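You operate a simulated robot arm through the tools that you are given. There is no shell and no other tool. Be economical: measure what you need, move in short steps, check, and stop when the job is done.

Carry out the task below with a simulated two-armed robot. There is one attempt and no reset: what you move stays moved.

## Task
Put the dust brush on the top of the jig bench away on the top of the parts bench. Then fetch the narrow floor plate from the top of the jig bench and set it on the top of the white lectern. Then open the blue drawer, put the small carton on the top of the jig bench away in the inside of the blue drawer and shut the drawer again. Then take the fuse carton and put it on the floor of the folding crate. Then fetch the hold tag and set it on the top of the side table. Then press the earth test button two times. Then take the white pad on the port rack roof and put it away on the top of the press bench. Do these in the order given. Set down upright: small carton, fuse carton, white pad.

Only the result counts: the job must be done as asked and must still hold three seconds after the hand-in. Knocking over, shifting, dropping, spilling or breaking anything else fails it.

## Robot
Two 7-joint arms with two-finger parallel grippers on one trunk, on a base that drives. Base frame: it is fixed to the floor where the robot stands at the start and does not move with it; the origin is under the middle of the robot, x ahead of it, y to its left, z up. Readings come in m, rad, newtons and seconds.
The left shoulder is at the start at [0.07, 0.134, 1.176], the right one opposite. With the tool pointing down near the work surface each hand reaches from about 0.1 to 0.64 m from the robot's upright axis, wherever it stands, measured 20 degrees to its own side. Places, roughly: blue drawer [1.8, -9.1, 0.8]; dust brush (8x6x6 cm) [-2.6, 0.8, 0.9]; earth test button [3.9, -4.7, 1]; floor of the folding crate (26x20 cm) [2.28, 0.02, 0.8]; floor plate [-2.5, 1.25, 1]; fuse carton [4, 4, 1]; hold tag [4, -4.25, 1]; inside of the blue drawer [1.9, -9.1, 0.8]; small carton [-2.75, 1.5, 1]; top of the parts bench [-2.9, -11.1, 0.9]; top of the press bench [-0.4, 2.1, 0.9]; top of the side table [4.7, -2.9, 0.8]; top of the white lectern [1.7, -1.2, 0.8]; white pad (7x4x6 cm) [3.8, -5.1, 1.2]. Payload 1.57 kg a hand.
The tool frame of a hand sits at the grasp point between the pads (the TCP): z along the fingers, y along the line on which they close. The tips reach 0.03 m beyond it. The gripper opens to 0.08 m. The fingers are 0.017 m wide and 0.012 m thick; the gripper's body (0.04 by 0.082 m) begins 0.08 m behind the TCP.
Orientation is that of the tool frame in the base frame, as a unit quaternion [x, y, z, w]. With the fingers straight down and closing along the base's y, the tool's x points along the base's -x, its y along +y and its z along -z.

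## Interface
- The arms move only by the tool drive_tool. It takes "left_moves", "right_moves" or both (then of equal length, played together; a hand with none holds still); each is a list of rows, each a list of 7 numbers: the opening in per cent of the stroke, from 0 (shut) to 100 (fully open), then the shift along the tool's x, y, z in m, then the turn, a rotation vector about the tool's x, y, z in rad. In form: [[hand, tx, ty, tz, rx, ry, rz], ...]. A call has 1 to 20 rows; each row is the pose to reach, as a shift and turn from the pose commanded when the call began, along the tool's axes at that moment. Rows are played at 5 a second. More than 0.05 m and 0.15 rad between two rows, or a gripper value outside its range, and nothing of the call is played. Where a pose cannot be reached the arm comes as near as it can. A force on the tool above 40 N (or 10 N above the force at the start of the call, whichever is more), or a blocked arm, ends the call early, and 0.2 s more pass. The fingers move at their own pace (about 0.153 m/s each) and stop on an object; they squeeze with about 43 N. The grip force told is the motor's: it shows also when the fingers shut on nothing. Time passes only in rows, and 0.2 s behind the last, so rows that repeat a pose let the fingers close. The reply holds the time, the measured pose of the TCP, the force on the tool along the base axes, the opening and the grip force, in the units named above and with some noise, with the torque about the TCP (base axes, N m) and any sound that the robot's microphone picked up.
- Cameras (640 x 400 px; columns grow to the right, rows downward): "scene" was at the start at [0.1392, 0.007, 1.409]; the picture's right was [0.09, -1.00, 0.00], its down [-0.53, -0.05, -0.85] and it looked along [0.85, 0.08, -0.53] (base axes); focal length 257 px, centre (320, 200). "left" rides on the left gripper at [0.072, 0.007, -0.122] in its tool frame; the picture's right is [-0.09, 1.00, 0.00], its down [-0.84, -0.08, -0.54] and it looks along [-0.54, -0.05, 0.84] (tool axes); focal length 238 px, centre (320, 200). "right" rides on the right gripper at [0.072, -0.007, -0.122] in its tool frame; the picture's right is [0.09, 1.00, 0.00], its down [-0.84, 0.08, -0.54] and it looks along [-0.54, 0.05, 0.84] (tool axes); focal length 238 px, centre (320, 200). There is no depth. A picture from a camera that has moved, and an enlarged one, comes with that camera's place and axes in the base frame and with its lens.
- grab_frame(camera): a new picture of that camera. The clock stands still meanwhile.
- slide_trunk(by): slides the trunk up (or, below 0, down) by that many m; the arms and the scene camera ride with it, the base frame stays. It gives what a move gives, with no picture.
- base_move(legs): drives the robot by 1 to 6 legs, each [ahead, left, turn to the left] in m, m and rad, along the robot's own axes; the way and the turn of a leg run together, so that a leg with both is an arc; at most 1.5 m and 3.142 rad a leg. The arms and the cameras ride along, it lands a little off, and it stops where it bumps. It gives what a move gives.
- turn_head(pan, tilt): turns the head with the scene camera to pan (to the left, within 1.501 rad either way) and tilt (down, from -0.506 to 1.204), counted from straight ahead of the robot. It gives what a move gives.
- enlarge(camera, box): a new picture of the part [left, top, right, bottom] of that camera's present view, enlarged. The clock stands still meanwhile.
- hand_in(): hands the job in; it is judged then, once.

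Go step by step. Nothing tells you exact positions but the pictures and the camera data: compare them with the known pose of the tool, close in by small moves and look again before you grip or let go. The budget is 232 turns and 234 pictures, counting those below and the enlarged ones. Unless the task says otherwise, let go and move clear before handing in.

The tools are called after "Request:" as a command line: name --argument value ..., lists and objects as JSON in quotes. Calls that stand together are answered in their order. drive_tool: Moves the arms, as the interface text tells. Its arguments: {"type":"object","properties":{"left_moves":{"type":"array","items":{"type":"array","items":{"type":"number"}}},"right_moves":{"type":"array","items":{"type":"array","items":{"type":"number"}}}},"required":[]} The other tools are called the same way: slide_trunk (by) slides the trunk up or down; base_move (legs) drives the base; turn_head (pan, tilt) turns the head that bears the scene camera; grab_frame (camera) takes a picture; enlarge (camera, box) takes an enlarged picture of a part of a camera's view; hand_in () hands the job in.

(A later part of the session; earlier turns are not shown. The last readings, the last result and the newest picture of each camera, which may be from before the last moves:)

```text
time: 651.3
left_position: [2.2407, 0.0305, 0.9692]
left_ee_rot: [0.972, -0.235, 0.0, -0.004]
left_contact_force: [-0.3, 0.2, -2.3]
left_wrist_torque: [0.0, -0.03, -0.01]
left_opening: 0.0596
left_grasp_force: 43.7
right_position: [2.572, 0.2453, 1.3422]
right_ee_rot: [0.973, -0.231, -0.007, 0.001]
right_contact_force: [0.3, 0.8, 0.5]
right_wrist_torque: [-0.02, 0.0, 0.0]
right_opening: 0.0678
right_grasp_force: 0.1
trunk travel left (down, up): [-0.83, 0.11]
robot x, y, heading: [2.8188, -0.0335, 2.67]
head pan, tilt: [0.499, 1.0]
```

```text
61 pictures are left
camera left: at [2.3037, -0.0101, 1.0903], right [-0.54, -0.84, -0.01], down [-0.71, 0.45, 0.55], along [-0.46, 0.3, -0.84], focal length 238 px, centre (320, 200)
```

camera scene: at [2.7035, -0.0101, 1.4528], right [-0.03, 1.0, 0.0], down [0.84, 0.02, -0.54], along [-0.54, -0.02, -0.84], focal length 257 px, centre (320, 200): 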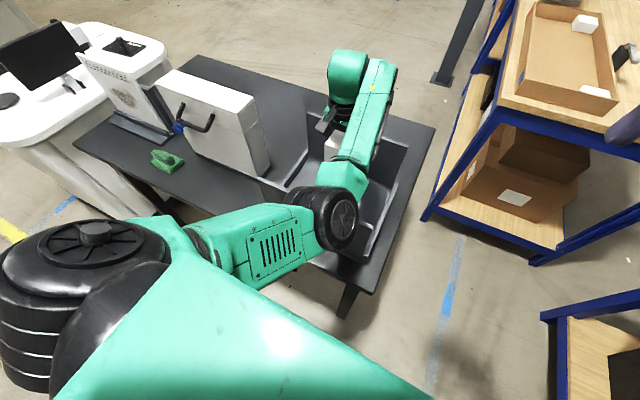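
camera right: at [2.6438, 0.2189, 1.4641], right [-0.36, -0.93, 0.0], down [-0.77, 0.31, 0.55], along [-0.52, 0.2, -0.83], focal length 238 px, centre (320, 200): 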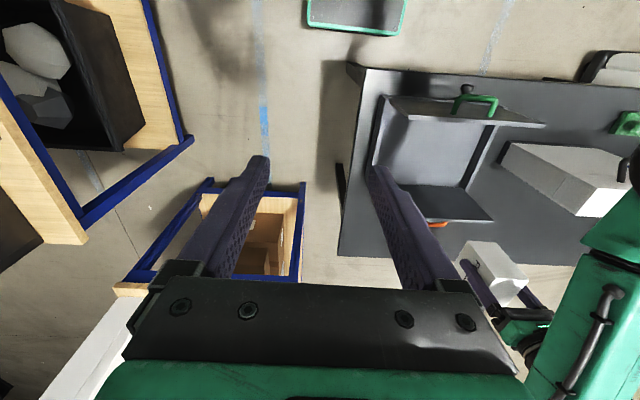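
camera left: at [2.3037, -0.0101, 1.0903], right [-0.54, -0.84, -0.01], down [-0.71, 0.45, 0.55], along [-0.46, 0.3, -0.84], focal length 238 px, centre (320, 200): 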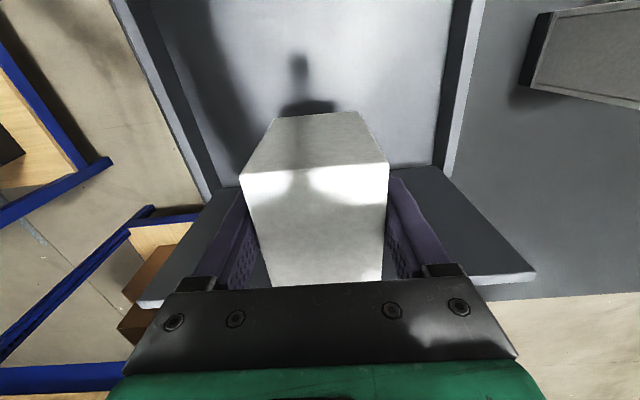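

By geometry the elbow and forearm pass about 5 cm above the crate wall. I lower 9 cm more.

Request:
drive_tool --left_moves '[[40, 0, 0, 0.03, 0, 0, 0], [40, 0, 0, 0.06, 0, 0, 0], [40, 0, 0, 0.08, 0, 0, 0]]'

Request:
grab_frame --camera "left"

Request:
grab_frame --camera "scene"

```text
time: 652.1
left_position: [2.2424, 0.0309, 0.8885]
left_ee_rot: [0.972, -0.235, 0.0, -0.003]
left_contact_force: [0.6, 0.2, -2.6]
left_wrist_torque: [-0.02, -0.03, 0.05]
left_opening: 0.0597
left_grasp_force: 43.0
right_position: [2.5734, 0.2458, 1.342]
right_ee_rot: [0.973, -0.231, -0.007, 0.001]
right_contact_force: [-0.4, 0.3, 0.1]
right_wrist_torque: [0.01, -0.02, -0.01]
right_opening: 0.0681
right_grasp_force: 0.1
trunk travel left (down, up): [-0.83, 0.11]
robot x, y, heading: [2.8171, -0.0325, 2.674]
head pan, tilt: [0.499, 1.0]
```

```text
60 pictures are left
camera left: at [2.3054, -0.0096, 1.0107], right [-0.54, -0.84, -0.01], down [-0.71, 0.45, 0.54], along [-0.46, 0.3, -0.84], focal length 238 px, centre (320, 200)
```

left: 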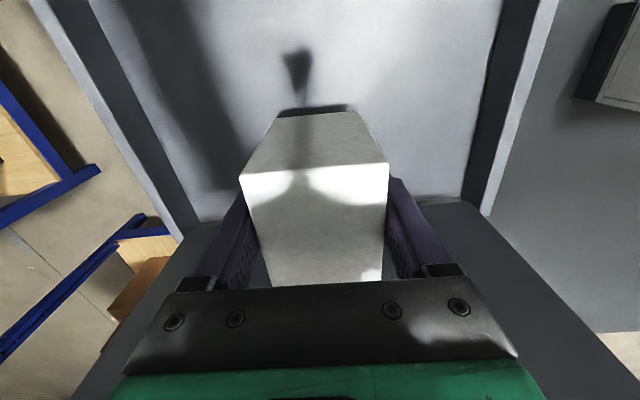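

```text
59 pictures are left
camera scene: at [2.7044, -0.0096, 1.4529], right [-0.03, 1.0, 0.0], down [0.84, 0.02, -0.54], along [-0.54, -0.02, -0.84], focal length 257 px, centre (320, 200)
```

scene: 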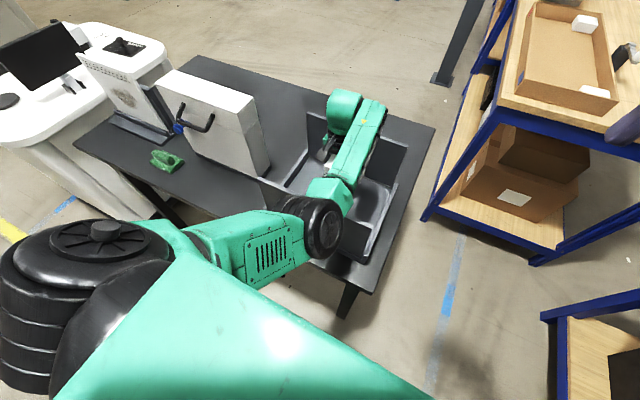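

Nearly down. I lower in small steps to contact.

Request:
drive_tool --left_moves '[[40, 0, 0, 0.008, 0, 0, 0], [40, 0, 0, 0.016, 0, 0, 0], [40, 0, 0, 0.022, 0, 0, 0]]'

```text
time: 652.9
left_position: [2.2413, 0.0297, 0.8689]
left_ee_rot: [0.972, -0.235, -0.001, -0.004]
left_contact_force: [0.3, -0.2, -2.9]
left_wrist_torque: [0.0, -0.03, -0.01]
left_opening: 0.0598
left_grasp_force: 43.7
right_position: [2.5726, 0.2447, 1.3431]
right_ee_rot: [0.973, -0.231, -0.007, 0.0]
right_contact_force: [0.5, -0.3, 0.8]
right_wrist_torque: [-0.02, 0.02, 0.01]
right_opening: 0.068
right_grasp_force: 0.1
trunk travel left (down, up): [-0.83, 0.11]
robot x, y, heading: [2.821, -0.0309, 2.672]
head pan, tilt: [0.499, 1.0]
```

Request:
drive_tool --left_moves '[[40, 0, 0, 0.006, 0, 0, 0], [40, 0, 0, 0.012, 0, 0, 0], [40, 0, 0, 0.017, 0, 0, 0]]'

```text
time: 653.7
left_position: [2.2405, 0.0296, 0.8514]
left_ee_rot: [0.972, -0.235, -0.001, -0.005]
left_contact_force: [-0.1, 0.0, -3.8]
left_wrist_torque: [-0.05, 0.0, 0.02]
left_opening: 0.0596
left_grasp_force: 43.4
right_position: [2.5726, 0.2446, 1.3416]
right_ee_rot: [0.973, -0.231, -0.006, 0.001]
right_contact_force: [-0.3, 1.0, 0.7]
right_wrist_torque: [0.02, 0.03, 0.05]
right_opening: 0.0679
right_grasp_force: 0.1
trunk travel left (down, up): [-0.83, 0.11]
robot x, y, heading: [2.8215, -0.0281, 2.671]
head pan, tilt: [0.499, 1.0]
```

Request:
drive_tool --left_moves '[[40, 0, 0, 0.005, 0, 0, 0], [40, 0, 0, 0.01, 0, 0, 0], [40, 0, 0, 0.014, 0, 0, 0]]'

Request:
grab_frame --camera "left"

```text
time: 654.5
left_position: [2.241, 0.031, 0.8423]
left_ee_rot: [0.972, -0.235, -0.003, -0.003]
left_contact_force: [-0.5, 1.7, 14.9]
left_wrist_torque: [-0.68, -0.26, 0.01]
left_opening: 0.0597
left_grasp_force: 43.3
right_position: [2.577, 0.2454, 1.3432]
right_ee_rot: [0.973, -0.23, -0.008, 0.001]
right_contact_force: [0.2, -0.3, 0.2]
right_wrist_torque: [0.03, 0.0, 0.0]
right_opening: 0.068
right_grasp_force: 0.0
trunk travel left (down, up): [-0.83, 0.11]
robot x, y, heading: [2.8205, -0.0273, 2.67]
head pan, tilt: [0.499, 1.0]
```

```text
58 pictures are left
camera left: at [2.3044, -0.0099, 0.963], right [-0.54, -0.84, 0.0], down [-0.71, 0.45, 0.55], along [-0.46, 0.3, -0.84], focal length 238 px, centre (320, 200)
```

left: 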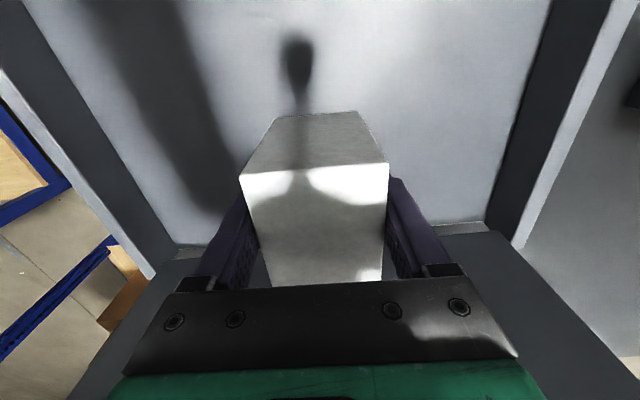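

Contact with the crate floor (15 N). I release and raise the hand straight up.

Request:
drive_tool --left_moves '[[75, 0, 0, -0.002, 0, 0, 0], [95, 0, 0, -0.002, 0, 0, 0], [95, 0, 0, -0.04, 0, 0, 0], [95, 0, 0, -0.08, 0, 0, 0], [95, 0, 0, -0.12, 0, 0, 0], [95, 0, 0, -0.16, 0, 0, 0], [95, 0, 0, -0.2, 0, 0, 0]]'

Request:
slide_trunk --by 0.1

Request:
grab_frame --camera "left"

```text
time: 656.1
left_position: [2.2433, 0.0283, 1.0369]
left_ee_rot: [0.972, -0.236, 0.0, -0.004]
left_contact_force: [-0.1, 0.3, -0.2]
left_wrist_torque: [-0.02, 0.0, 0.03]
left_opening: 0.076
left_grasp_force: 0.1
right_position: [2.5744, 0.2465, 1.3433]
right_ee_rot: [0.973, -0.23, -0.006, 0.002]
right_contact_force: [-0.5, 0.8, 0.9]
right_wrist_torque: [-0.03, 0.03, -0.04]
right_opening: 0.0683
right_grasp_force: 0.0
trunk travel left (down, up): [-0.83, 0.11]
robot x, y, heading: [2.8206, -0.026, 2.665]
head pan, tilt: [0.499, 1.0]
```

```text
time: 657.4
left_position: [2.2425, 0.0288, 1.1357]
left_ee_rot: [0.972, -0.235, -0.001, -0.004]
left_contact_force: [-0.3, 0.4, -0.3]
left_wrist_torque: [0.0, 0.03, 0.01]
left_opening: 0.0758
left_grasp_force: 0.0
right_position: [2.5741, 0.2454, 1.442]
right_ee_rot: [0.973, -0.231, -0.007, 0.001]
right_contact_force: [-1.4, -0.5, 0.1]
right_wrist_torque: [-0.02, -0.02, 0.0]
right_opening: 0.0679
right_grasp_force: 0.1
trunk travel left (down, up): [-0.93, 0.01]
robot x, y, heading: [2.8164, -0.0294, 2.673]
head pan, tilt: [0.499, 1.0]
```

```text
57 pictures are left
camera left: at [2.3044, -0.0118, 1.2573], right [-0.54, -0.84, -0.01], down [-0.71, 0.45, 0.54], along [-0.46, 0.3, -0.84], focal length 238 px, centre (320, 200)
```

left: 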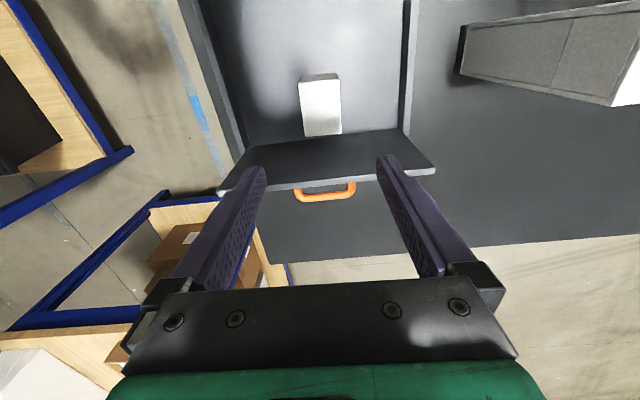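

The fuse carton stands upright in the crate. I back off, turn and drive to the hold tag near (4,-4.25).

Request:
base_move --legs '[[-0.7, 0, 0], [0, 0, 3.13], [0.37, -1.03, 0], [0.37, -1.03, 0], [0.3, -1.0, 0]]'

Request:
turn_head --pan 0 --tilt 0.4

Request:
grab_frame --camera "scene"

```text
time: 684.0
left_position: [3.3806, -3.6226, 1.1353]
left_ee_rot: [0.251, 0.968, -0.005, 0.0]
left_contact_force: [0.7, 0.1, -0.4]
left_wrist_torque: [-0.03, 0.02, 0.01]
left_opening: 0.0761
left_grasp_force: 0.1
right_position: [3.043, -3.8283, 1.4422]
right_ee_rot: [0.247, 0.969, 0.001, 0.006]
right_contact_force: [-0.3, 0.5, -0.2]
right_wrist_torque: [-0.02, 0.0, 0.0]
right_opening: 0.0681
right_grasp_force: 0.1
trunk travel left (down, up): [-0.93, 0.01]
robot x, y, heading: [2.8084, -3.5455, -0.501]
head pan, tilt: [0.499, 1.0]
```

```text
time: 685.0
left_position: [3.3806, -3.624, 1.1363]
left_ee_rot: [0.251, 0.968, -0.004, 0.001]
left_contact_force: [-0.7, 0.1, 0.2]
left_wrist_torque: [0.0, 0.0, -0.02]
left_opening: 0.0759
left_grasp_force: 0.1
right_position: [3.0425, -3.8297, 1.442]
right_ee_rot: [0.247, 0.969, 0.001, 0.007]
right_contact_force: [-0.5, 0.1, 0.0]
right_wrist_torque: [0.02, 0.0, 0.01]
right_opening: 0.0682
right_grasp_force: 0.0
trunk travel left (down, up): [-0.93, 0.01]
robot x, y, heading: [2.8052, -3.5473, -0.505]
head pan, tilt: [0.0, 0.4]
```

```text
56 pictures are left
camera scene: at [2.9308, -3.6165, 1.6031], right [-0.48, -0.88, 0.0], down [-0.34, 0.19, -0.92], along [0.81, -0.44, -0.39], focal length 257 px, centre (320, 200)
```

scene: 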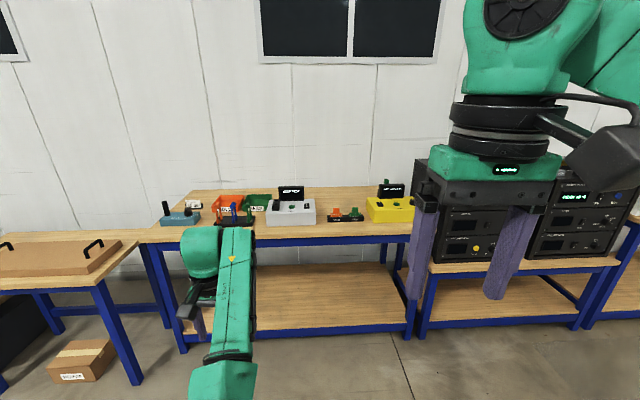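

Request:
enlarge --camera "scene" --box '[240, 170, 440, 260]'

Request:
enlarge --camera "scene" --box '[400, 120, 640, 270]'

```text
3.20 times, centred on (340, 215) of scene
camera zoom: at [2.9308, -3.6165, 1.6031], right [-0.48, -0.88, 0.0], down [-0.34, 0.19, -0.92], along [0.81, -0.44, -0.39], focal length 822 px, centre (256, 152)
```

zoom: 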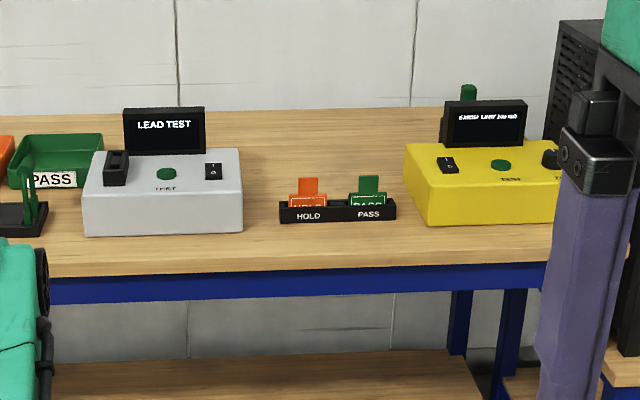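

```text
2.67 times, centred on (520, 195) of scene
camera zoom: at [2.9308, -3.6165, 1.6031], right [-0.48, -0.88, 0.0], down [-0.34, 0.19, -0.92], along [0.81, -0.44, -0.39], focal length 685 px, centre (-213, 213)
```

zoom: 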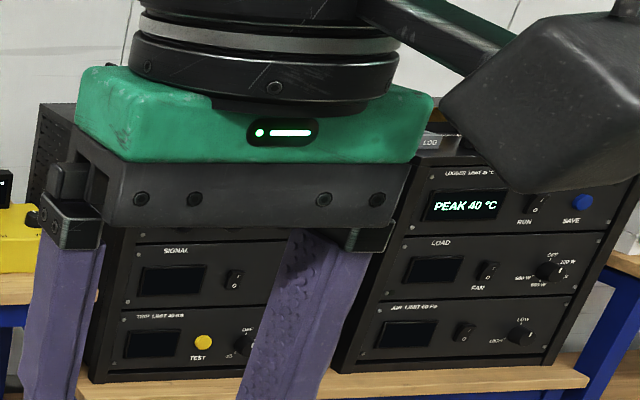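

The HOLD tag stands in a holder at about (4.08,-4.35) and the earth tester is the yellow box with a green TEST button. I raise the left hand, drive up, and use the right hand.

Request:
drive_tool --left_moves '[[95, 0, 0, -0.03, 0, 0, 0], [95, 0, 0, -0.06, 0, 0, 0], [95, 0, 0, -0.09, 0, 0, 0], [95, 0, 0, -0.12, 0, 0, 0]]' --right_moves '[[85, 0, 0, 0.03, 0, 0, 0.14], [85, 0, 0, 0.06, 0, 0, 0.28], [85, 0, 0, 0.09, 0, 0, 0.42], [85, 0, 0, 0.12, 0, 0, 0.56]]'

Request:
base_move --legs '[[0.6, 0.03, 0]]'

Request:
drive_tool --right_moves '[[85, 0, 0, 0, 0, 0, 0.14], [85, 0, 0, 0, 0, 0, 0.28], [85, 0, 0, 0, 0, 0, 0.42], [85, 0, 0, 0, 0, 0, 0.56], [85, 0, 0, 0, 0, 0, 0.7], [85, 0, 0, 0, 0, 0, 0.84], [85, 0, 0, 0, 0, 0, 1.01]]'

```text
time: 686.0
left_position: [3.3973, -3.6274, 1.256]
left_ee_rot: [0.251, 0.968, -0.004, 0.0]
left_contact_force: [-0.2, 0.0, 0.1]
left_wrist_torque: [0.0, 0.01, 0.0]
left_opening: 0.076
left_grasp_force: 0.2
left hand out of reach, approached as far as the arm can: row 2, 3, 4
right_position: [3.0447, -3.8326, 1.3223]
right_ee_rot: [0.507, 0.862, 0.004, 0.007]
right_contact_force: [-0.5, -0.1, -0.6]
right_wrist_torque: [0.03, 0.01, 0.01]
right_opening: 0.0681
right_grasp_force: 0.0
trunk travel left (down, up): [-0.93, 0.01]
robot x, y, heading: [2.8089, -3.545, -0.505]
head pan, tilt: [0.0, 0.4]
```

```text
time: 689.4
left_position: [3.9278, -3.8835, 1.2567]
left_ee_rot: [0.25, 0.968, -0.004, 0.002]
left_contact_force: [-0.6, 0.7, -0.9]
left_wrist_torque: [-0.02, 0.02, -0.01]
left_opening: 0.076
left_grasp_force: 0.0
right_position: [3.5748, -4.0891, 1.3233]
right_ee_rot: [0.504, 0.864, 0.002, 0.007]
right_contact_force: [-0.5, 0.3, -0.4]
right_wrist_torque: [0.02, 0.01, -0.01]
right_opening: 0.0681
right_grasp_force: 0.0
trunk travel left (down, up): [-0.93, 0.01]
robot x, y, heading: [3.3374, -3.8067, -0.508]
head pan, tilt: [0.0, 0.4]
```

```text
refused: row 7 steps farther than a row can; nothing moved
```

Request:
drive_tool --right_moves '[[85, 0, 0, 0, 0, 0, 0.13], [85, 0, 0, 0, 0, 0, 0.26], [85, 0, 0, 0, 0, 0, 0.39], [85, 0, 0, 0, 0, 0, 0.52], [85, 0, 0, 0, 0, 0, 0.65], [85, 0, 0, 0, 0, 0, 0.78], [85, 0, 0, 0, 0, 0, 0.9], [85, 0, 0, 0, 0, 0, 1.02]]'

Request:
base_move --legs '[[0.36, 0.03, 0]]'

Request:
turn_head --pan -0.2 --tilt 0.8

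Request:
grab_frame --camera "scene"

Request:
grab_frame --camera "right"

```text
time: 691.1
left_position: [3.9304, -3.8832, 1.2571]
left_ee_rot: [0.251, 0.968, -0.004, 0.001]
left_contact_force: [1.0, -0.3, -0.3]
left_wrist_torque: [-0.03, 0.0, -0.03]
left_opening: 0.0762
left_grasp_force: 0.1
right_position: [3.5774, -4.0893, 1.3227]
right_ee_rot: [0.863, 0.506, 0.006, 0.005]
right_contact_force: [-0.2, 0.4, 0.7]
right_wrist_torque: [0.0, -0.03, -0.05]
right_opening: 0.0679
right_grasp_force: 0.0
trunk travel left (down, up): [-0.93, 0.01]
robot x, y, heading: [3.34, -3.8037, -0.503]
head pan, tilt: [0.0, 0.4]
```

```text
time: 693.4
left_position: [4.2455, -4.0284, 1.2585]
left_ee_rot: [0.253, 0.968, -0.005, 0.003]
left_contact_force: [0.3, 0.6, -0.4]
left_wrist_torque: [-0.01, -0.01, -0.01]
left_opening: 0.0759
left_grasp_force: 0.1
right_position: [3.8914, -4.2318, 1.3237]
right_ee_rot: [0.863, 0.505, 0.006, 0.005]
right_contact_force: [-0.3, -0.2, -0.3]
right_wrist_torque: [0.01, 0.01, -0.01]
right_opening: 0.0679
right_grasp_force: 0.0
trunk travel left (down, up): [-0.93, 0.01]
robot x, y, heading: [3.6571, -3.9477, -0.509]
head pan, tilt: [0.0, 0.4]
```

```text
time: 694.3
left_position: [4.2476, -4.0284, 1.2556]
left_ee_rot: [0.253, 0.967, -0.003, 0.001]
left_contact_force: [-0.4, 0.7, -0.1]
left_wrist_torque: [-0.01, -0.02, -0.01]
left_opening: 0.076
left_grasp_force: 0.0
right_position: [3.895, -4.2326, 1.3231]
right_ee_rot: [0.864, 0.504, 0.005, 0.004]
right_contact_force: [0.7, -0.2, 0.5]
right_wrist_torque: [0.01, 0.03, -0.01]
right_opening: 0.068
right_grasp_force: 0.0
trunk travel left (down, up): [-0.93, 0.01]
robot x, y, heading: [3.6536, -3.9468, -0.511]
head pan, tilt: [-0.201, 0.799]
```

```text
53 pictures are left
camera scene: at [3.7619, -4.0248, 1.568], right [-0.65, -0.76, 0.0], down [-0.54, 0.47, -0.7], along [0.53, -0.45, -0.72], focal length 257 px, centre (320, 200)
```

scene: 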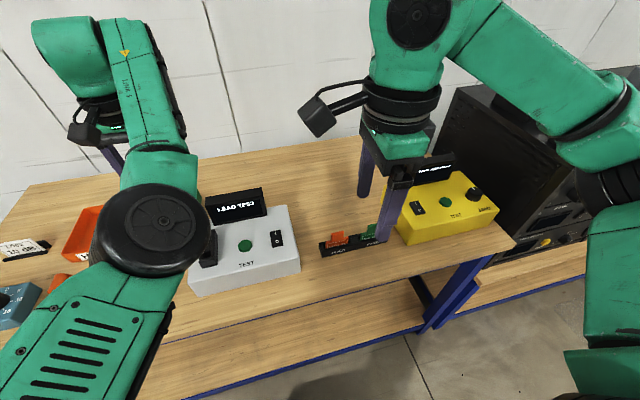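

```text
52 pictures are left
camera right: at [3.9237, -4.1661, 1.4458], right [0.91, -0.41, 0.01], down [-0.35, -0.77, 0.54], along [-0.21, -0.5, -0.84], focal length 238 px, centre (320, 200)
```

right: 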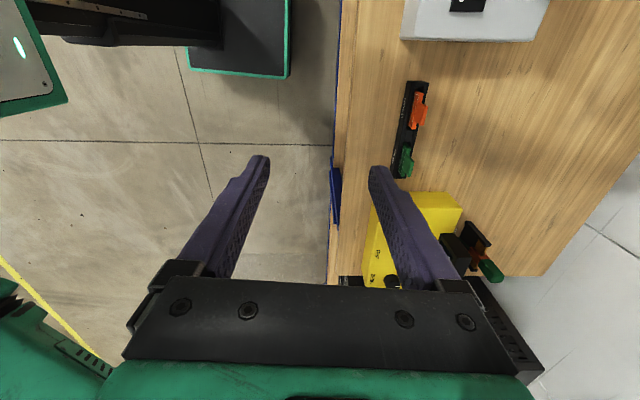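

The HOLD tag is at about (4.061,-4.336,0.96). I move the right hand over it and partly down.

Request:
drive_tool --right_moves '[[50, -0.002, 0.04, 0.02, 0, 0, 0], [50, -0.004, 0.08, 0.05, 0, 0, 0], [50, -0.006, 0.12, 0.08, 0, 0, 0], [50, -0.008, 0.16, 0.11, 0, 0, 0], [50, -0.008, 0.195, 0.14, 0, 0, 0], [50, -0.008, 0.195, 0.18, 0, 0, 0], [50, -0.008, 0.195, 0.22, 0, 0, 0], [50, -0.008, 0.195, 0.26, 0, 0, 0]]'

Request:
grab_frame --camera "right"

Request:
enlarge --camera "scene" --box '[280, 120, 520, 270]'

```text
time: 696.1
left_position: [4.248, -4.0286, 1.2555]
left_ee_rot: [0.254, 0.967, -0.004, 0.001]
left_contact_force: [-0.2, 0.3, -0.2]
left_wrist_torque: [-0.01, 0.03, 0.03]
left_opening: 0.0762
left_grasp_force: 0.1
right_position: [4.0637, -4.3378, 1.0656]
right_ee_rot: [0.863, 0.505, 0.005, 0.004]
right_contact_force: [-0.3, 0.0, -0.7]
right_wrist_torque: [-0.03, 0.01, -0.03]
right_opening: 0.0402
right_grasp_force: 0.1
trunk travel left (down, up): [-0.93, 0.01]
robot x, y, heading: [3.6549, -3.9453, -0.511]
head pan, tilt: [-0.201, 0.799]
```

```text
51 pictures are left
camera right: at [4.0913, -4.2706, 1.1887], right [0.91, -0.41, 0.01], down [-0.35, -0.77, 0.54], along [-0.21, -0.5, -0.84], focal length 238 px, centre (320, 200)
```

right: 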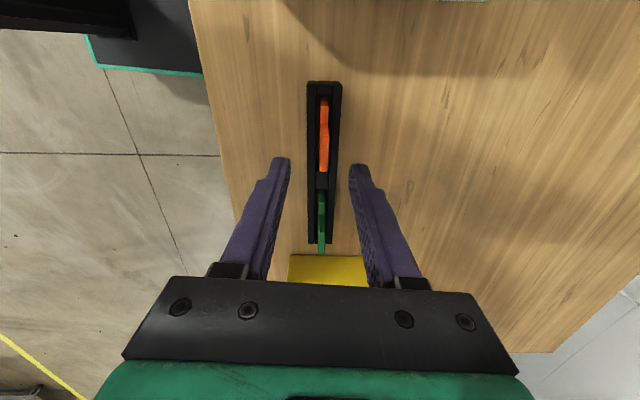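

```text
2.67 times, centred on (400, 195) of scene
camera zoom: at [3.7625, -4.025, 1.5679], right [-0.65, -0.76, 0.0], down [-0.55, 0.47, -0.7], along [0.53, -0.45, -0.72], focal length 685 px, centre (107, 213)
```

zoom: 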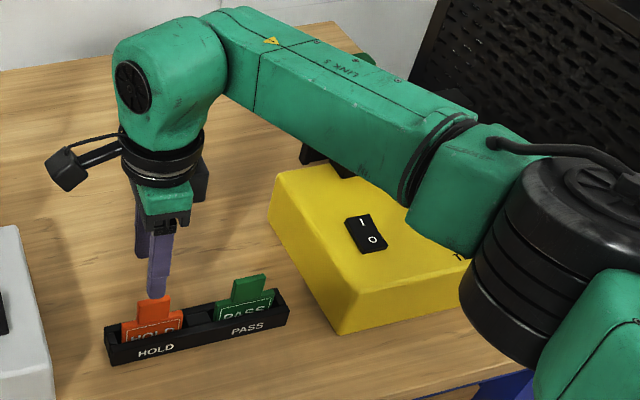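

The tag sits exactly between the fingers. I lower in two steps, checking the elbow beside the yellow tester.

Request:
drive_tool --right_moves '[[50, 0, 0, 0.02, 0, 0, 0], [50, 0, 0, 0.04, 0, 0, 0], [50, 0, 0, 0.05, 0, 0, 0]]'

Request:
enlarge --camera "scene" --box '[280, 120, 600, 320]'

```text
time: 696.9
left_position: [4.2482, -4.0282, 1.2562]
left_ee_rot: [0.253, 0.967, -0.004, 0.001]
left_contact_force: [0.8, -1.0, -0.5]
left_wrist_torque: [0.01, 0.0, 0.01]
left_opening: 0.076
left_grasp_force: 0.1
right_position: [4.063, -4.3362, 1.0149]
right_ee_rot: [0.863, 0.505, 0.005, 0.005]
right_contact_force: [-0.6, -0.2, -0.4]
right_wrist_torque: [-0.01, -0.01, -0.02]
right_opening: 0.04
right_grasp_force: 0.0
trunk travel left (down, up): [-0.93, 0.01]
robot x, y, heading: [3.6587, -3.9466, -0.508]
head pan, tilt: [-0.201, 0.799]
```

```text
2.00 times, centred on (440, 220) of scene
camera zoom: at [3.7613, -4.0245, 1.568], right [-0.65, -0.76, 0.0], down [-0.54, 0.47, -0.7], along [0.53, -0.45, -0.72], focal length 514 px, centre (80, 160)
```

zoom: 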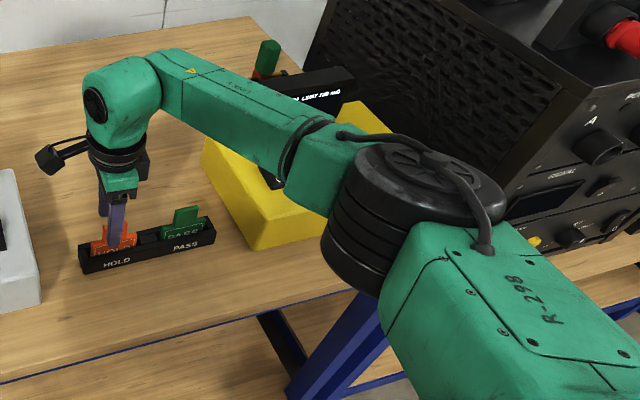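

Request:
drive_tool --right_moves '[[50, 0, 0, 0.02, 0, 0, 0], [50, 0, 0, 0.042, 0, 0, 0], [20, 0, 0, 0.042, 0, 0, 0], [0, 0, 0, 0.042, 0, 0, 0], [0, 0, 0, 0.042, 0, 0, 0]]'

Request:
drive_tool --right_moves '[[0, 0, 0, -0.03, 0, 0, 0], [0, 0, 0, -0.06, 0, 0, 0], [0, 0, 0, -0.1, 0, 0, 0], [0, 0, 0, -0.14, 0, 0, 0]]'

Request:
grab_frame --camera "right"

```text
time: 698.1
left_position: [4.249, -4.0297, 1.2544]
left_ee_rot: [0.252, 0.968, -0.004, 0.001]
left_contact_force: [0.6, -0.8, 1.3]
left_wrist_torque: [-0.03, -0.02, 0.0]
left_opening: 0.0764
left_grasp_force: 0.0
right_position: [4.0675, -4.3358, 0.9732]
right_ee_rot: [0.863, 0.505, 0.006, 0.004]
right_contact_force: [4.8, -2.1, 0.8]
right_wrist_torque: [-0.15, -0.14, 0.29]
right_opening: 0.0075
right_grasp_force: 26.9
trunk travel left (down, up): [-0.93, 0.01]
robot x, y, heading: [3.6551, -3.9484, -0.509]
head pan, tilt: [-0.201, 0.799]
```

```text
time: 699.1
left_position: [4.2466, -4.0277, 1.2554]
left_ee_rot: [0.253, 0.967, -0.005, 0.002]
left_contact_force: [1.0, 0.4, 0.4]
left_wrist_torque: [0.0, 0.0, -0.02]
left_opening: 0.0761
left_grasp_force: 0.1
right_position: [4.0614, -4.3338, 1.1146]
right_ee_rot: [0.863, 0.505, 0.006, 0.003]
right_contact_force: [-0.6, 0.6, 0.6]
right_wrist_torque: [0.0, -0.02, -0.06]
right_opening: 0.0072
right_grasp_force: 26.1
trunk travel left (down, up): [-0.93, 0.01]
robot x, y, heading: [3.6578, -3.9458, -0.506]
head pan, tilt: [-0.201, 0.799]
```

```text
48 pictures are left
camera right: at [4.09, -4.2673, 1.2395], right [0.91, -0.41, 0.01], down [-0.35, -0.77, 0.54], along [-0.21, -0.5, -0.84], focal length 238 px, centre (320, 200)
```

right: 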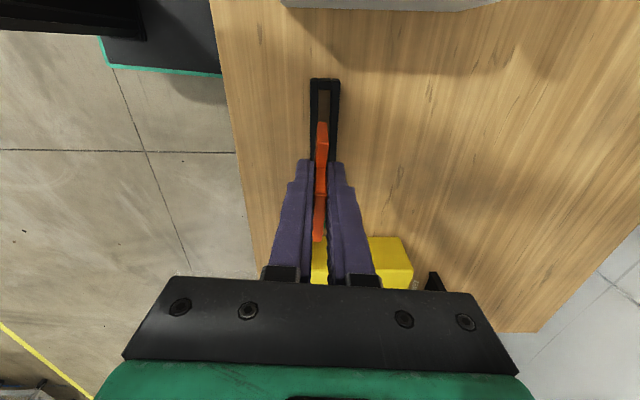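

The tag is out and held. I back off and go left to the side table.

Request:
base_move --legs '[[-0.45, 0, 0], [0, 1.0, 0]]'

Request:
turn_head --pan 0.0 --tilt 0.65

Request:
grab_frame --camera "scene"

```text
time: 706.6
left_position: [4.3465, -2.9278, 1.2566]
left_ee_rot: [0.254, 0.967, -0.003, 0.001]
left_contact_force: [-0.4, 0.2, -0.4]
left_wrist_torque: [-0.02, 0.0, 0.01]
left_opening: 0.076
left_grasp_force: 0.0
right_position: [4.1612, -3.2328, 1.116]
right_ee_rot: [0.864, 0.504, 0.006, 0.003]
right_contact_force: [-0.5, 0.7, -0.5]
right_wrist_torque: [0.0, 0.02, 0.0]
right_opening: 0.0073
right_grasp_force: 26.7
trunk travel left (down, up): [-0.93, 0.01]
robot x, y, heading: [3.7543, -2.8448, -0.507]
head pan, tilt: [-0.201, 0.799]
```

```text
time: 707.4
left_position: [4.3476, -2.9257, 1.2562]
left_ee_rot: [0.253, 0.967, -0.004, 0.001]
left_contact_force: [0.0, 0.0, -0.7]
left_wrist_torque: [0.01, 0.01, -0.02]
left_opening: 0.0758
left_grasp_force: 0.0
right_position: [4.1617, -3.232, 1.1153]
right_ee_rot: [0.863, 0.505, 0.006, 0.004]
right_contact_force: [-0.6, -0.1, -0.3]
right_wrist_torque: [-0.02, 0.02, -0.01]
right_opening: 0.0073
right_grasp_force: 26.7
trunk travel left (down, up): [-0.93, 0.01]
robot x, y, heading: [3.756, -2.8432, -0.511]
head pan, tilt: [0.0, 0.649]
```

```text
47 pictures are left
camera scene: at [3.8748, -2.9109, 1.5806], right [-0.49, -0.87, 0.0], down [-0.53, 0.3, -0.8], along [0.69, -0.39, -0.61], focal length 257 px, centre (320, 200)
```

scene: 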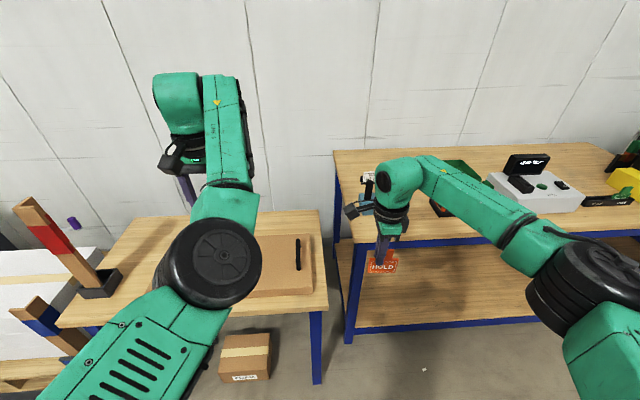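

Request:
grab_frame --camera "left"

```text
46 pictures are left
camera left: at [4.2881, -2.8846, 1.3777], right [0.57, 0.82, -0.01], down [0.69, -0.47, 0.55], along [0.45, -0.32, -0.84], focal length 238 px, centre (320, 200)
```

left: 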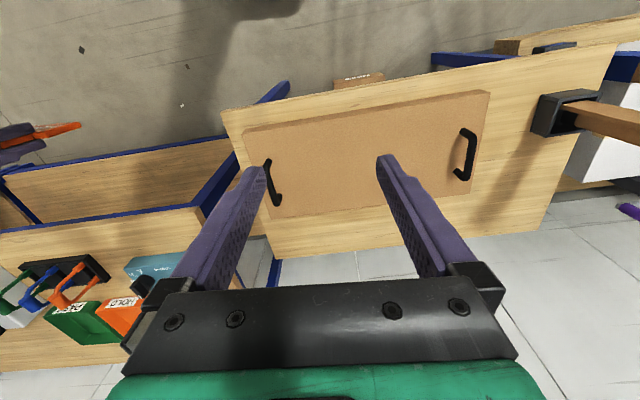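

There is a clear area on the left of the table top, between the flat board and the black holder, around (4.745,-2.65). I move there.

Request:
base_move --legs '[[0, 0.779, 0], [0.2, 0, 0]]'

Request:
grab_frame --camera "right"

Request:
grab_frame --camera "scene"

```text
time: 712.7
left_position: [4.8866, -2.3274, 1.2598]
left_ee_rot: [0.25, 0.968, -0.004, 0.003]
left_contact_force: [0.3, -0.1, 0.4]
left_wrist_torque: [-0.04, -0.07, -0.01]
left_opening: 0.0757
left_grasp_force: 0.0
right_position: [4.7045, -2.6352, 1.1171]
right_ee_rot: [0.862, 0.508, 0.006, 0.005]
right_contact_force: [0.3, 0.7, 0.2]
right_wrist_torque: [-0.01, -0.01, 0.0]
right_opening: 0.0074
right_grasp_force: 27.1
trunk travel left (down, up): [-0.93, 0.01]
robot x, y, heading: [4.3005, -2.2493, -0.499]
head pan, tilt: [0.0, 0.649]
```

```text
45 pictures are left
camera right: at [4.7317, -2.5678, 1.2412], right [0.92, -0.4, 0.02], down [-0.35, -0.77, 0.54], along [-0.2, -0.5, -0.84], focal length 238 px, centre (320, 200)
```

right: 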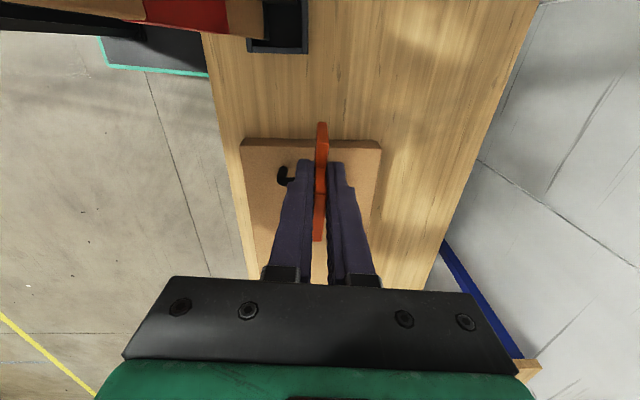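

```text
44 pictures are left
camera scene: at [4.4138, -2.3156, 1.5812], right [-0.48, -0.88, 0.0], down [-0.53, 0.29, -0.8], along [0.7, -0.38, -0.6], focal length 257 px, centre (320, 200)
```

scene: 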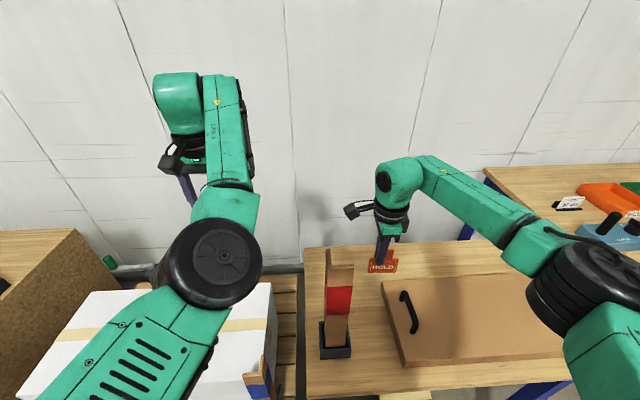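

The spot below is clear wood. I lower until the tag nearly touches.

Request:
drive_tool --right_moves '[[0, 0, 0.01, 0.04, 0, 0, 0], [0, 0, 0.02, 0.08, 0, 0, 0], [0, 0, 0.02, 0.12, 0, 0, 0], [0, 0, 0.02, 0.16, 0, 0, 0], [0, 0, 0.02, 0.2, 0, 0, 0], [0, 0, 0.02, 0.215, 0, 0, 0]]'

Request:
enlarge --camera "scene" --box '[300, 180, 500, 305]'

```text
time: 714.1
left_position: [4.8891, -2.3285, 1.257]
left_ee_rot: [0.249, 0.968, -0.004, 0.002]
left_contact_force: [0.4, 0.6, -0.4]
left_wrist_torque: [0.02, -0.02, 0.0]
left_opening: 0.0758
left_grasp_force: 0.1
right_position: [4.7119, -2.6435, 0.9029]
right_ee_rot: [0.861, 0.508, 0.007, 0.005]
right_contact_force: [0.3, 0.6, -0.5]
right_wrist_torque: [0.01, -0.02, 0.0]
right_opening: 0.0072
right_grasp_force: 26.3
right hand out of reach, approached as far as the arm can: row 5, 6
trunk travel left (down, up): [-0.93, 0.01]
robot x, y, heading: [4.2992, -2.2517, -0.499]
head pan, tilt: [0.0, 0.649]
```

```text
3.20 times, centred on (400, 242) of scene
camera zoom: at [4.4177, -2.3187, 1.5807], right [-0.48, -0.88, 0.0], down [-0.53, 0.29, -0.8], along [0.7, -0.38, -0.6], focal length 822 px, centre (64, 64)
```

zoom: 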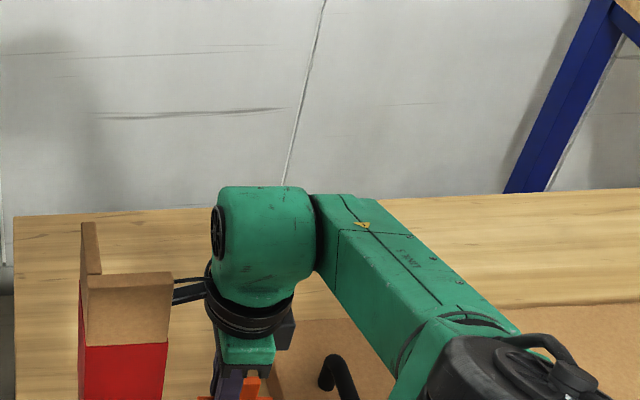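

Request:
drive_tool --right_moves '[[0, -0.012, -0.02, 0, 0, 0, 0]]'

Request:
slide_trunk --by -0.025

Request:
grab_frame --camera "right"

```text
time: 714.5
left_position: [4.8876, -2.3314, 1.2575]
left_ee_rot: [0.249, 0.969, -0.004, 0.003]
left_contact_force: [-0.4, -0.2, -0.1]
left_wrist_torque: [0.0, -0.01, 0.03]
left_opening: 0.076
left_grasp_force: 0.0
right_position: [4.6882, -2.6457, 0.9037]
right_ee_rot: [0.862, 0.507, 0.006, 0.003]
right_contact_force: [0.7, -0.8, -0.6]
right_wrist_torque: [-0.01, -0.06, -0.02]
right_opening: 0.0073
right_grasp_force: 26.4
trunk travel left (down, up): [-0.93, 0.01]
robot x, y, heading: [4.3006, -2.2526, -0.499]
head pan, tilt: [0.0, 0.649]
```

```text
time: 715.2
left_position: [4.89, -2.3303, 1.2314]
left_ee_rot: [0.249, 0.968, -0.004, 0.001]
left_contact_force: [-0.5, -0.9, -0.6]
left_wrist_torque: [0.0, 0.0, -0.02]
left_opening: 0.0757
left_grasp_force: 0.0
right_position: [4.6889, -2.643, 0.8777]
right_ee_rot: [0.861, 0.508, 0.006, 0.004]
right_contact_force: [0.4, -0.2, -0.4]
right_wrist_torque: [0.01, -0.04, 0.01]
right_opening: 0.0074
right_grasp_force: 26.7
trunk travel left (down, up): [-0.905, 0.035]
robot x, y, heading: [4.296, -2.2535, -0.508]
head pan, tilt: [0.0, 0.649]
```

```text
42 pictures are left
camera right: at [4.7164, -2.5775, 1.0018], right [0.92, -0.4, 0.01], down [-0.34, -0.77, 0.54], along [-0.21, -0.5, -0.84], focal length 238 px, centre (320, 200)
```

right: 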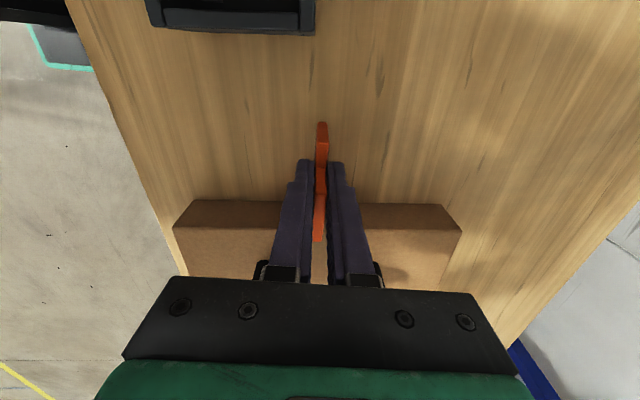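

Request:
drive_tool --right_moves '[[0, 0.006, 0, 0, 0, 0, 0]]'

Request:
slide_trunk --by -0.012

Request:
slide_trunk --by -0.008

```text
time: 715.6
left_position: [4.8915, -2.3293, 1.2314]
left_ee_rot: [0.249, 0.968, -0.004, 0.0]
left_contact_force: [0.5, 0.2, -0.2]
left_wrist_torque: [-0.01, 0.0, 0.0]
left_opening: 0.076
left_grasp_force: 0.1
right_position: [4.6929, -2.6384, 0.8787]
right_ee_rot: [0.861, 0.508, 0.006, 0.003]
right_contact_force: [0.4, -0.2, -1.2]
right_wrist_torque: [-0.02, -0.02, -0.02]
right_opening: 0.0073
right_grasp_force: 27.3
trunk travel left (down, up): [-0.905, 0.035]
robot x, y, heading: [4.2967, -2.249, -0.507]
head pan, tilt: [0.0, 0.649]
```

```text
time: 716.2
left_position: [4.8865, -2.3283, 1.2205]
left_ee_rot: [0.25, 0.968, -0.004, 0.003]
left_contact_force: [-0.9, 0.2, -0.3]
left_wrist_torque: [-0.03, 0.03, -0.01]
left_opening: 0.0758
left_grasp_force: 0.0
right_position: [4.6919, -2.6367, 0.8707]
right_ee_rot: [0.862, 0.507, 0.007, 0.006]
right_contact_force: [-0.9, -0.2, 18.9]
right_wrist_torque: [-0.04, 0.06, 0.01]
right_opening: 0.0076
right_grasp_force: 27.1
trunk travel left (down, up): [-0.893, 0.047]
robot x, y, heading: [4.3005, -2.2508, -0.498]
head pan, tilt: [0.0, 0.649]
```

```text
time: 716.8
left_position: [4.8883, -2.3279, 1.2127]
left_ee_rot: [0.25, 0.968, -0.005, 0.002]
left_contact_force: [-0.2, 0.2, -0.1]
left_wrist_torque: [-0.02, 0.01, 0.02]
left_opening: 0.076
left_grasp_force: 0.2
right_position: [4.6909, -2.6361, 0.8624]
right_ee_rot: [0.861, 0.508, 0.006, 0.005]
right_contact_force: [2.4, 0.5, 15.7]
right_wrist_torque: [0.02, -0.12, -0.03]
right_opening: 0.0075
right_grasp_force: 26.4
trunk travel left (down, up): [-0.885, 0.055]
robot x, y, heading: [4.2954, -2.2455, -0.498]
head pan, tilt: [0.0, 0.649]
```

The tag touches the table. I open and rise.

Request:
drive_tool --right_moves '[[30, 0, 0, 0, 0, 0, 0], [90, 0, 0, 0, 0, 0, 0], [100, 0, 0, 0, 0, 0, 0], [100, 0, 0, 0, 0, 0, 0], [100, 0, 0, -0.04, 0, 0, 0], [100, 0, 0, -0.08, 0, 0, 0], [100, 0, 0, -0.12, 0, 0, 0], [100, 0, 0, -0.16, 0, 0, 0], [100, 0, 0, -0.2, 0, 0, 0], [100, 0, 0, -0.24, 0, 0, 0]]'

Request:
grab_frame --camera "right"

```text
time: 719.0
left_position: [4.8902, -2.3282, 1.2112]
left_ee_rot: [0.25, 0.968, -0.004, 0.001]
left_contact_force: [0.4, -0.3, -0.5]
left_wrist_torque: [-0.03, 0.01, -0.01]
left_opening: 0.0758
left_grasp_force: 0.0
right_position: [4.69, -2.639, 1.0955]
right_ee_rot: [0.862, 0.507, 0.005, 0.004]
right_contact_force: [0.3, -0.3, 0.7]
right_wrist_torque: [0.0, -0.02, -0.01]
right_opening: 0.0797
right_grasp_force: 0.0
trunk travel left (down, up): [-0.885, 0.055]
robot x, y, heading: [4.2959, -2.2523, -0.501]
head pan, tilt: [0.0, 0.649]
```

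```text
41 pictures are left
camera right: at [4.719, -2.5708, 1.2178], right [0.92, -0.4, 0.01], down [-0.34, -0.77, 0.54], along [-0.21, -0.5, -0.84], focal length 238 px, centre (320, 200)
```

right: 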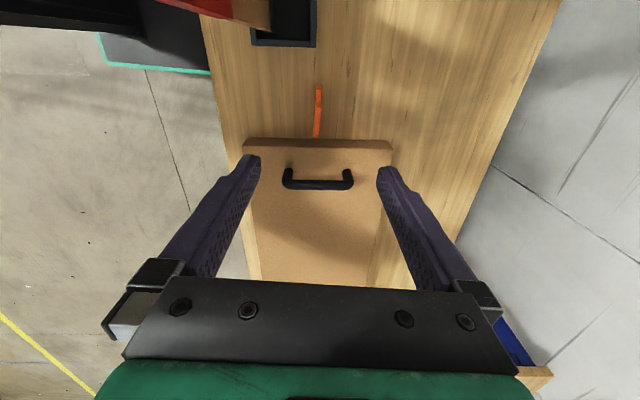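

The tag stands on the side table. I back off gently and go to the earth tester.

Request:
base_move --legs '[[-0.45, 0, 0], [0, -1.1, 0], [0, -1.06, 0], [0.45, 0, 0]]'

Request:
slide_trunk --by 0.05

Request:
turn_head --pan -0.2 --tilt 0.6

Request:
grab_frame --camera "scene"

Request:
grab_frame --camera "right"

```text
time: 734.1
left_position: [3.778, -4.2086, 1.2134]
left_ee_rot: [0.284, 0.959, -0.004, 0.002]
left_contact_force: [1.2, 0.7, -0.3]
left_wrist_torque: [-0.02, -0.04, -0.03]
left_opening: 0.0761
left_grasp_force: 0.1
right_position: [3.5588, -4.5034, 1.0953]
right_ee_rot: [0.879, 0.476, 0.006, 0.005]
right_contact_force: [-0.3, 0.5, -0.3]
right_wrist_torque: [-0.01, 0.01, 0.01]
right_opening: 0.08
right_grasp_force: 0.1
trunk travel left (down, up): [-0.885, 0.055]
robot x, y, heading: [3.1934, -4.0911, -0.576]
head pan, tilt: [0.0, 0.649]
```

```text
time: 735.0
left_position: [3.7802, -4.2101, 1.2599]
left_ee_rot: [0.284, 0.959, -0.003, 0.001]
left_contact_force: [1.0, 0.6, -0.4]
left_wrist_torque: [0.03, -0.02, 0.0]
left_opening: 0.0758
left_grasp_force: 0.0
right_position: [3.5588, -4.5032, 1.144]
right_ee_rot: [0.879, 0.476, 0.005, 0.004]
right_contact_force: [-0.1, -0.2, -1.2]
right_wrist_torque: [-0.05, 0.03, -0.01]
right_opening: 0.0801
right_grasp_force: 0.0
trunk travel left (down, up): [-0.935, 0.005]
robot x, y, heading: [3.195, -4.0866, -0.571]
head pan, tilt: [0.0, 0.649]
```

```text
time: 735.7
left_position: [3.7794, -4.21, 1.2617]
left_ee_rot: [0.284, 0.959, -0.005, 0.001]
left_contact_force: [1.2, -0.5, 0.0]
left_wrist_torque: [0.0, -0.01, 0.01]
left_opening: 0.076
left_grasp_force: 0.1
right_position: [3.5595, -4.5052, 1.1445]
right_ee_rot: [0.879, 0.477, 0.005, 0.004]
right_contact_force: [0.2, 0.6, 0.4]
right_wrist_torque: [0.01, 0.0, -0.01]
right_opening: 0.0801
right_grasp_force: 0.0
trunk travel left (down, up): [-0.935, 0.005]
robot x, y, heading: [3.1931, -4.0868, -0.571]
head pan, tilt: [-0.201, 0.6]
```

```text
40 pictures are left
camera scene: at [3.3005, -4.1797, 1.5898], right [-0.7, -0.72, 0.0], down [-0.4, 0.4, -0.82], along [0.59, -0.58, -0.57], focal length 257 px, centre (320, 200)
```

scene: 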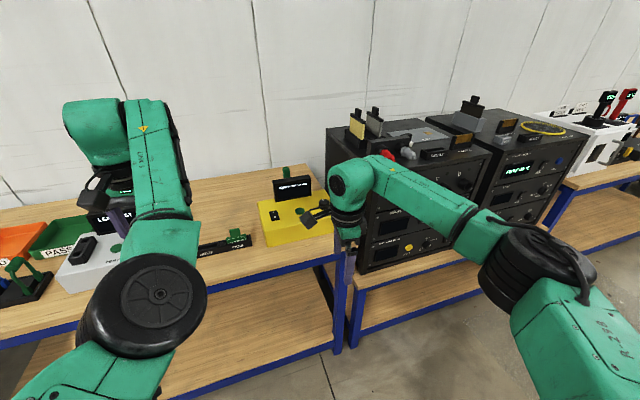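

```text
39 pictures are left
camera right: at [3.5916, -4.4393, 1.2672], right [0.88, -0.47, 0.01], down [-0.4, -0.74, 0.54], along [-0.24, -0.48, -0.84], focal length 238 px, centre (320, 200)
```

right: 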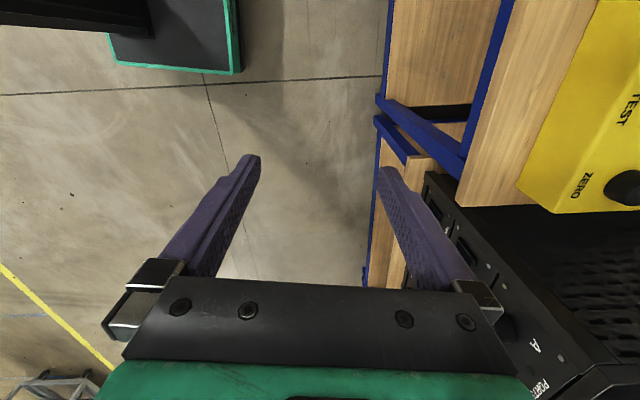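

The right arm would crowd the rack, so I will press with the left hand. First I raise and retract the right hand, then move the left hand over the tester.

Request:
drive_tool --right_moves '[[60, 0, -0.02, -0.04, 0, 0, 0], [60, 0, -0.05, -0.08, 0, 0, 0], [60, 0, -0.08, -0.12, 0, 0, 0], [60, 0, -0.12, -0.14, 0, 0, 0], [60, 0, -0.16, -0.15, 0, 0, 0], [60, 0, -0.2, -0.15, 0, 0, 0]]' --left_moves '[[50, 0, 0, 0, 0, 0, 0], [20, 0, 0, 0, 0, 0, 0], [0, 0, 0, 0, 0, 0, 0], [0, 0, 0, 0, 0, 0, 0], [0, 0, 0, 0, 0, 0, 0], [0, 0, 0, 0, 0, 0, 0]]'

Request:
base_move --legs '[[0, 0, 0.09], [0, -0.36, 0], [0.26, 0, 0]]'

Request:
grab_frame --camera "left"

Request:
grab_frame --camera "scene"

```text
time: 737.1
left_position: [3.7782, -4.2098, 1.2636]
left_ee_rot: [0.284, 0.959, -0.004, 0.001]
left_contact_force: [-0.3, 0.5, 0.3]
left_wrist_torque: [-0.01, 0.03, 0.02]
left_opening: 0.0002
left_grasp_force: 21.7
right_position: [3.3863, -4.3947, 1.2892]
right_ee_rot: [0.879, 0.477, 0.006, 0.005]
right_contact_force: [-0.1, -0.8, 0.6]
right_wrist_torque: [0.0, -0.02, 0.03]
right_opening: 0.0484
right_grasp_force: 0.1
trunk travel left (down, up): [-0.935, 0.005]
robot x, y, heading: [3.1997, -4.0952, -0.568]
head pan, tilt: [-0.201, 0.6]
```

```text
time: 741.4
left_position: [3.8487, -4.603, 1.2627]
left_ee_rot: [0.241, 0.97, -0.004, 0.002]
left_contact_force: [-0.4, 0.1, -0.6]
left_wrist_torque: [0.02, -0.01, -0.01]
left_opening: 0.0
left_grasp_force: 21.0
right_position: [3.4756, -4.8237, 1.289]
right_ee_rot: [0.857, 0.516, 0.007, 0.005]
right_contact_force: [0.2, -0.6, 0.2]
right_wrist_torque: [0.0, -0.03, 0.02]
right_opening: 0.048
right_grasp_force: 0.0
trunk travel left (down, up): [-0.935, 0.005]
robot x, y, heading: [3.2585, -4.5422, -0.483]
head pan, tilt: [-0.201, 0.6]
```

```text
38 pictures are left
camera left: at [3.7886, -4.5635, 1.3845], right [0.55, 0.84, -0.01], down [0.7, -0.45, 0.55], along [0.46, -0.3, -0.84], focal length 238 px, centre (320, 200)
```

left: 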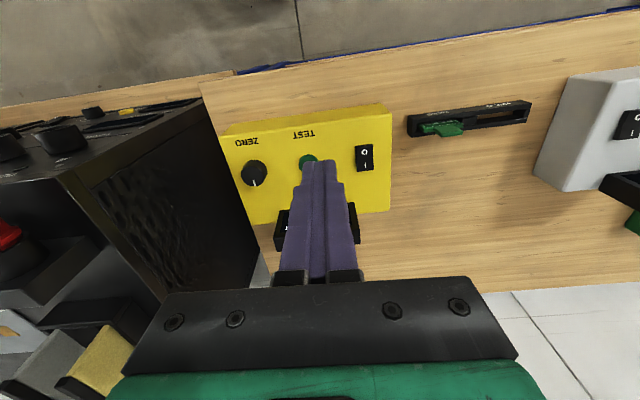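

```text
37 pictures are left
camera scene: at [3.3672, -4.6159, 1.5903], right [-0.63, -0.78, 0.0], down [-0.44, 0.36, -0.83], along [0.64, -0.52, -0.56], focal length 257 px, centre (320, 200)
```

scene: 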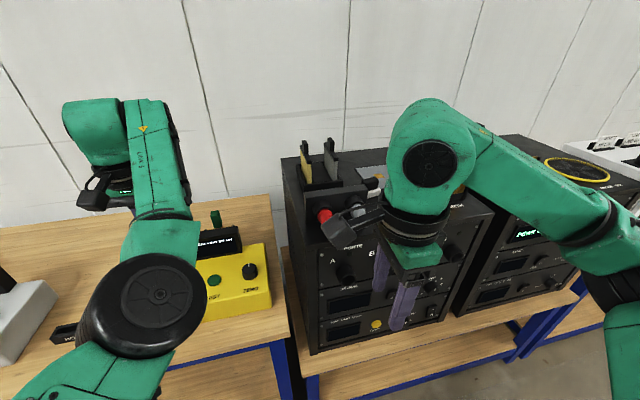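

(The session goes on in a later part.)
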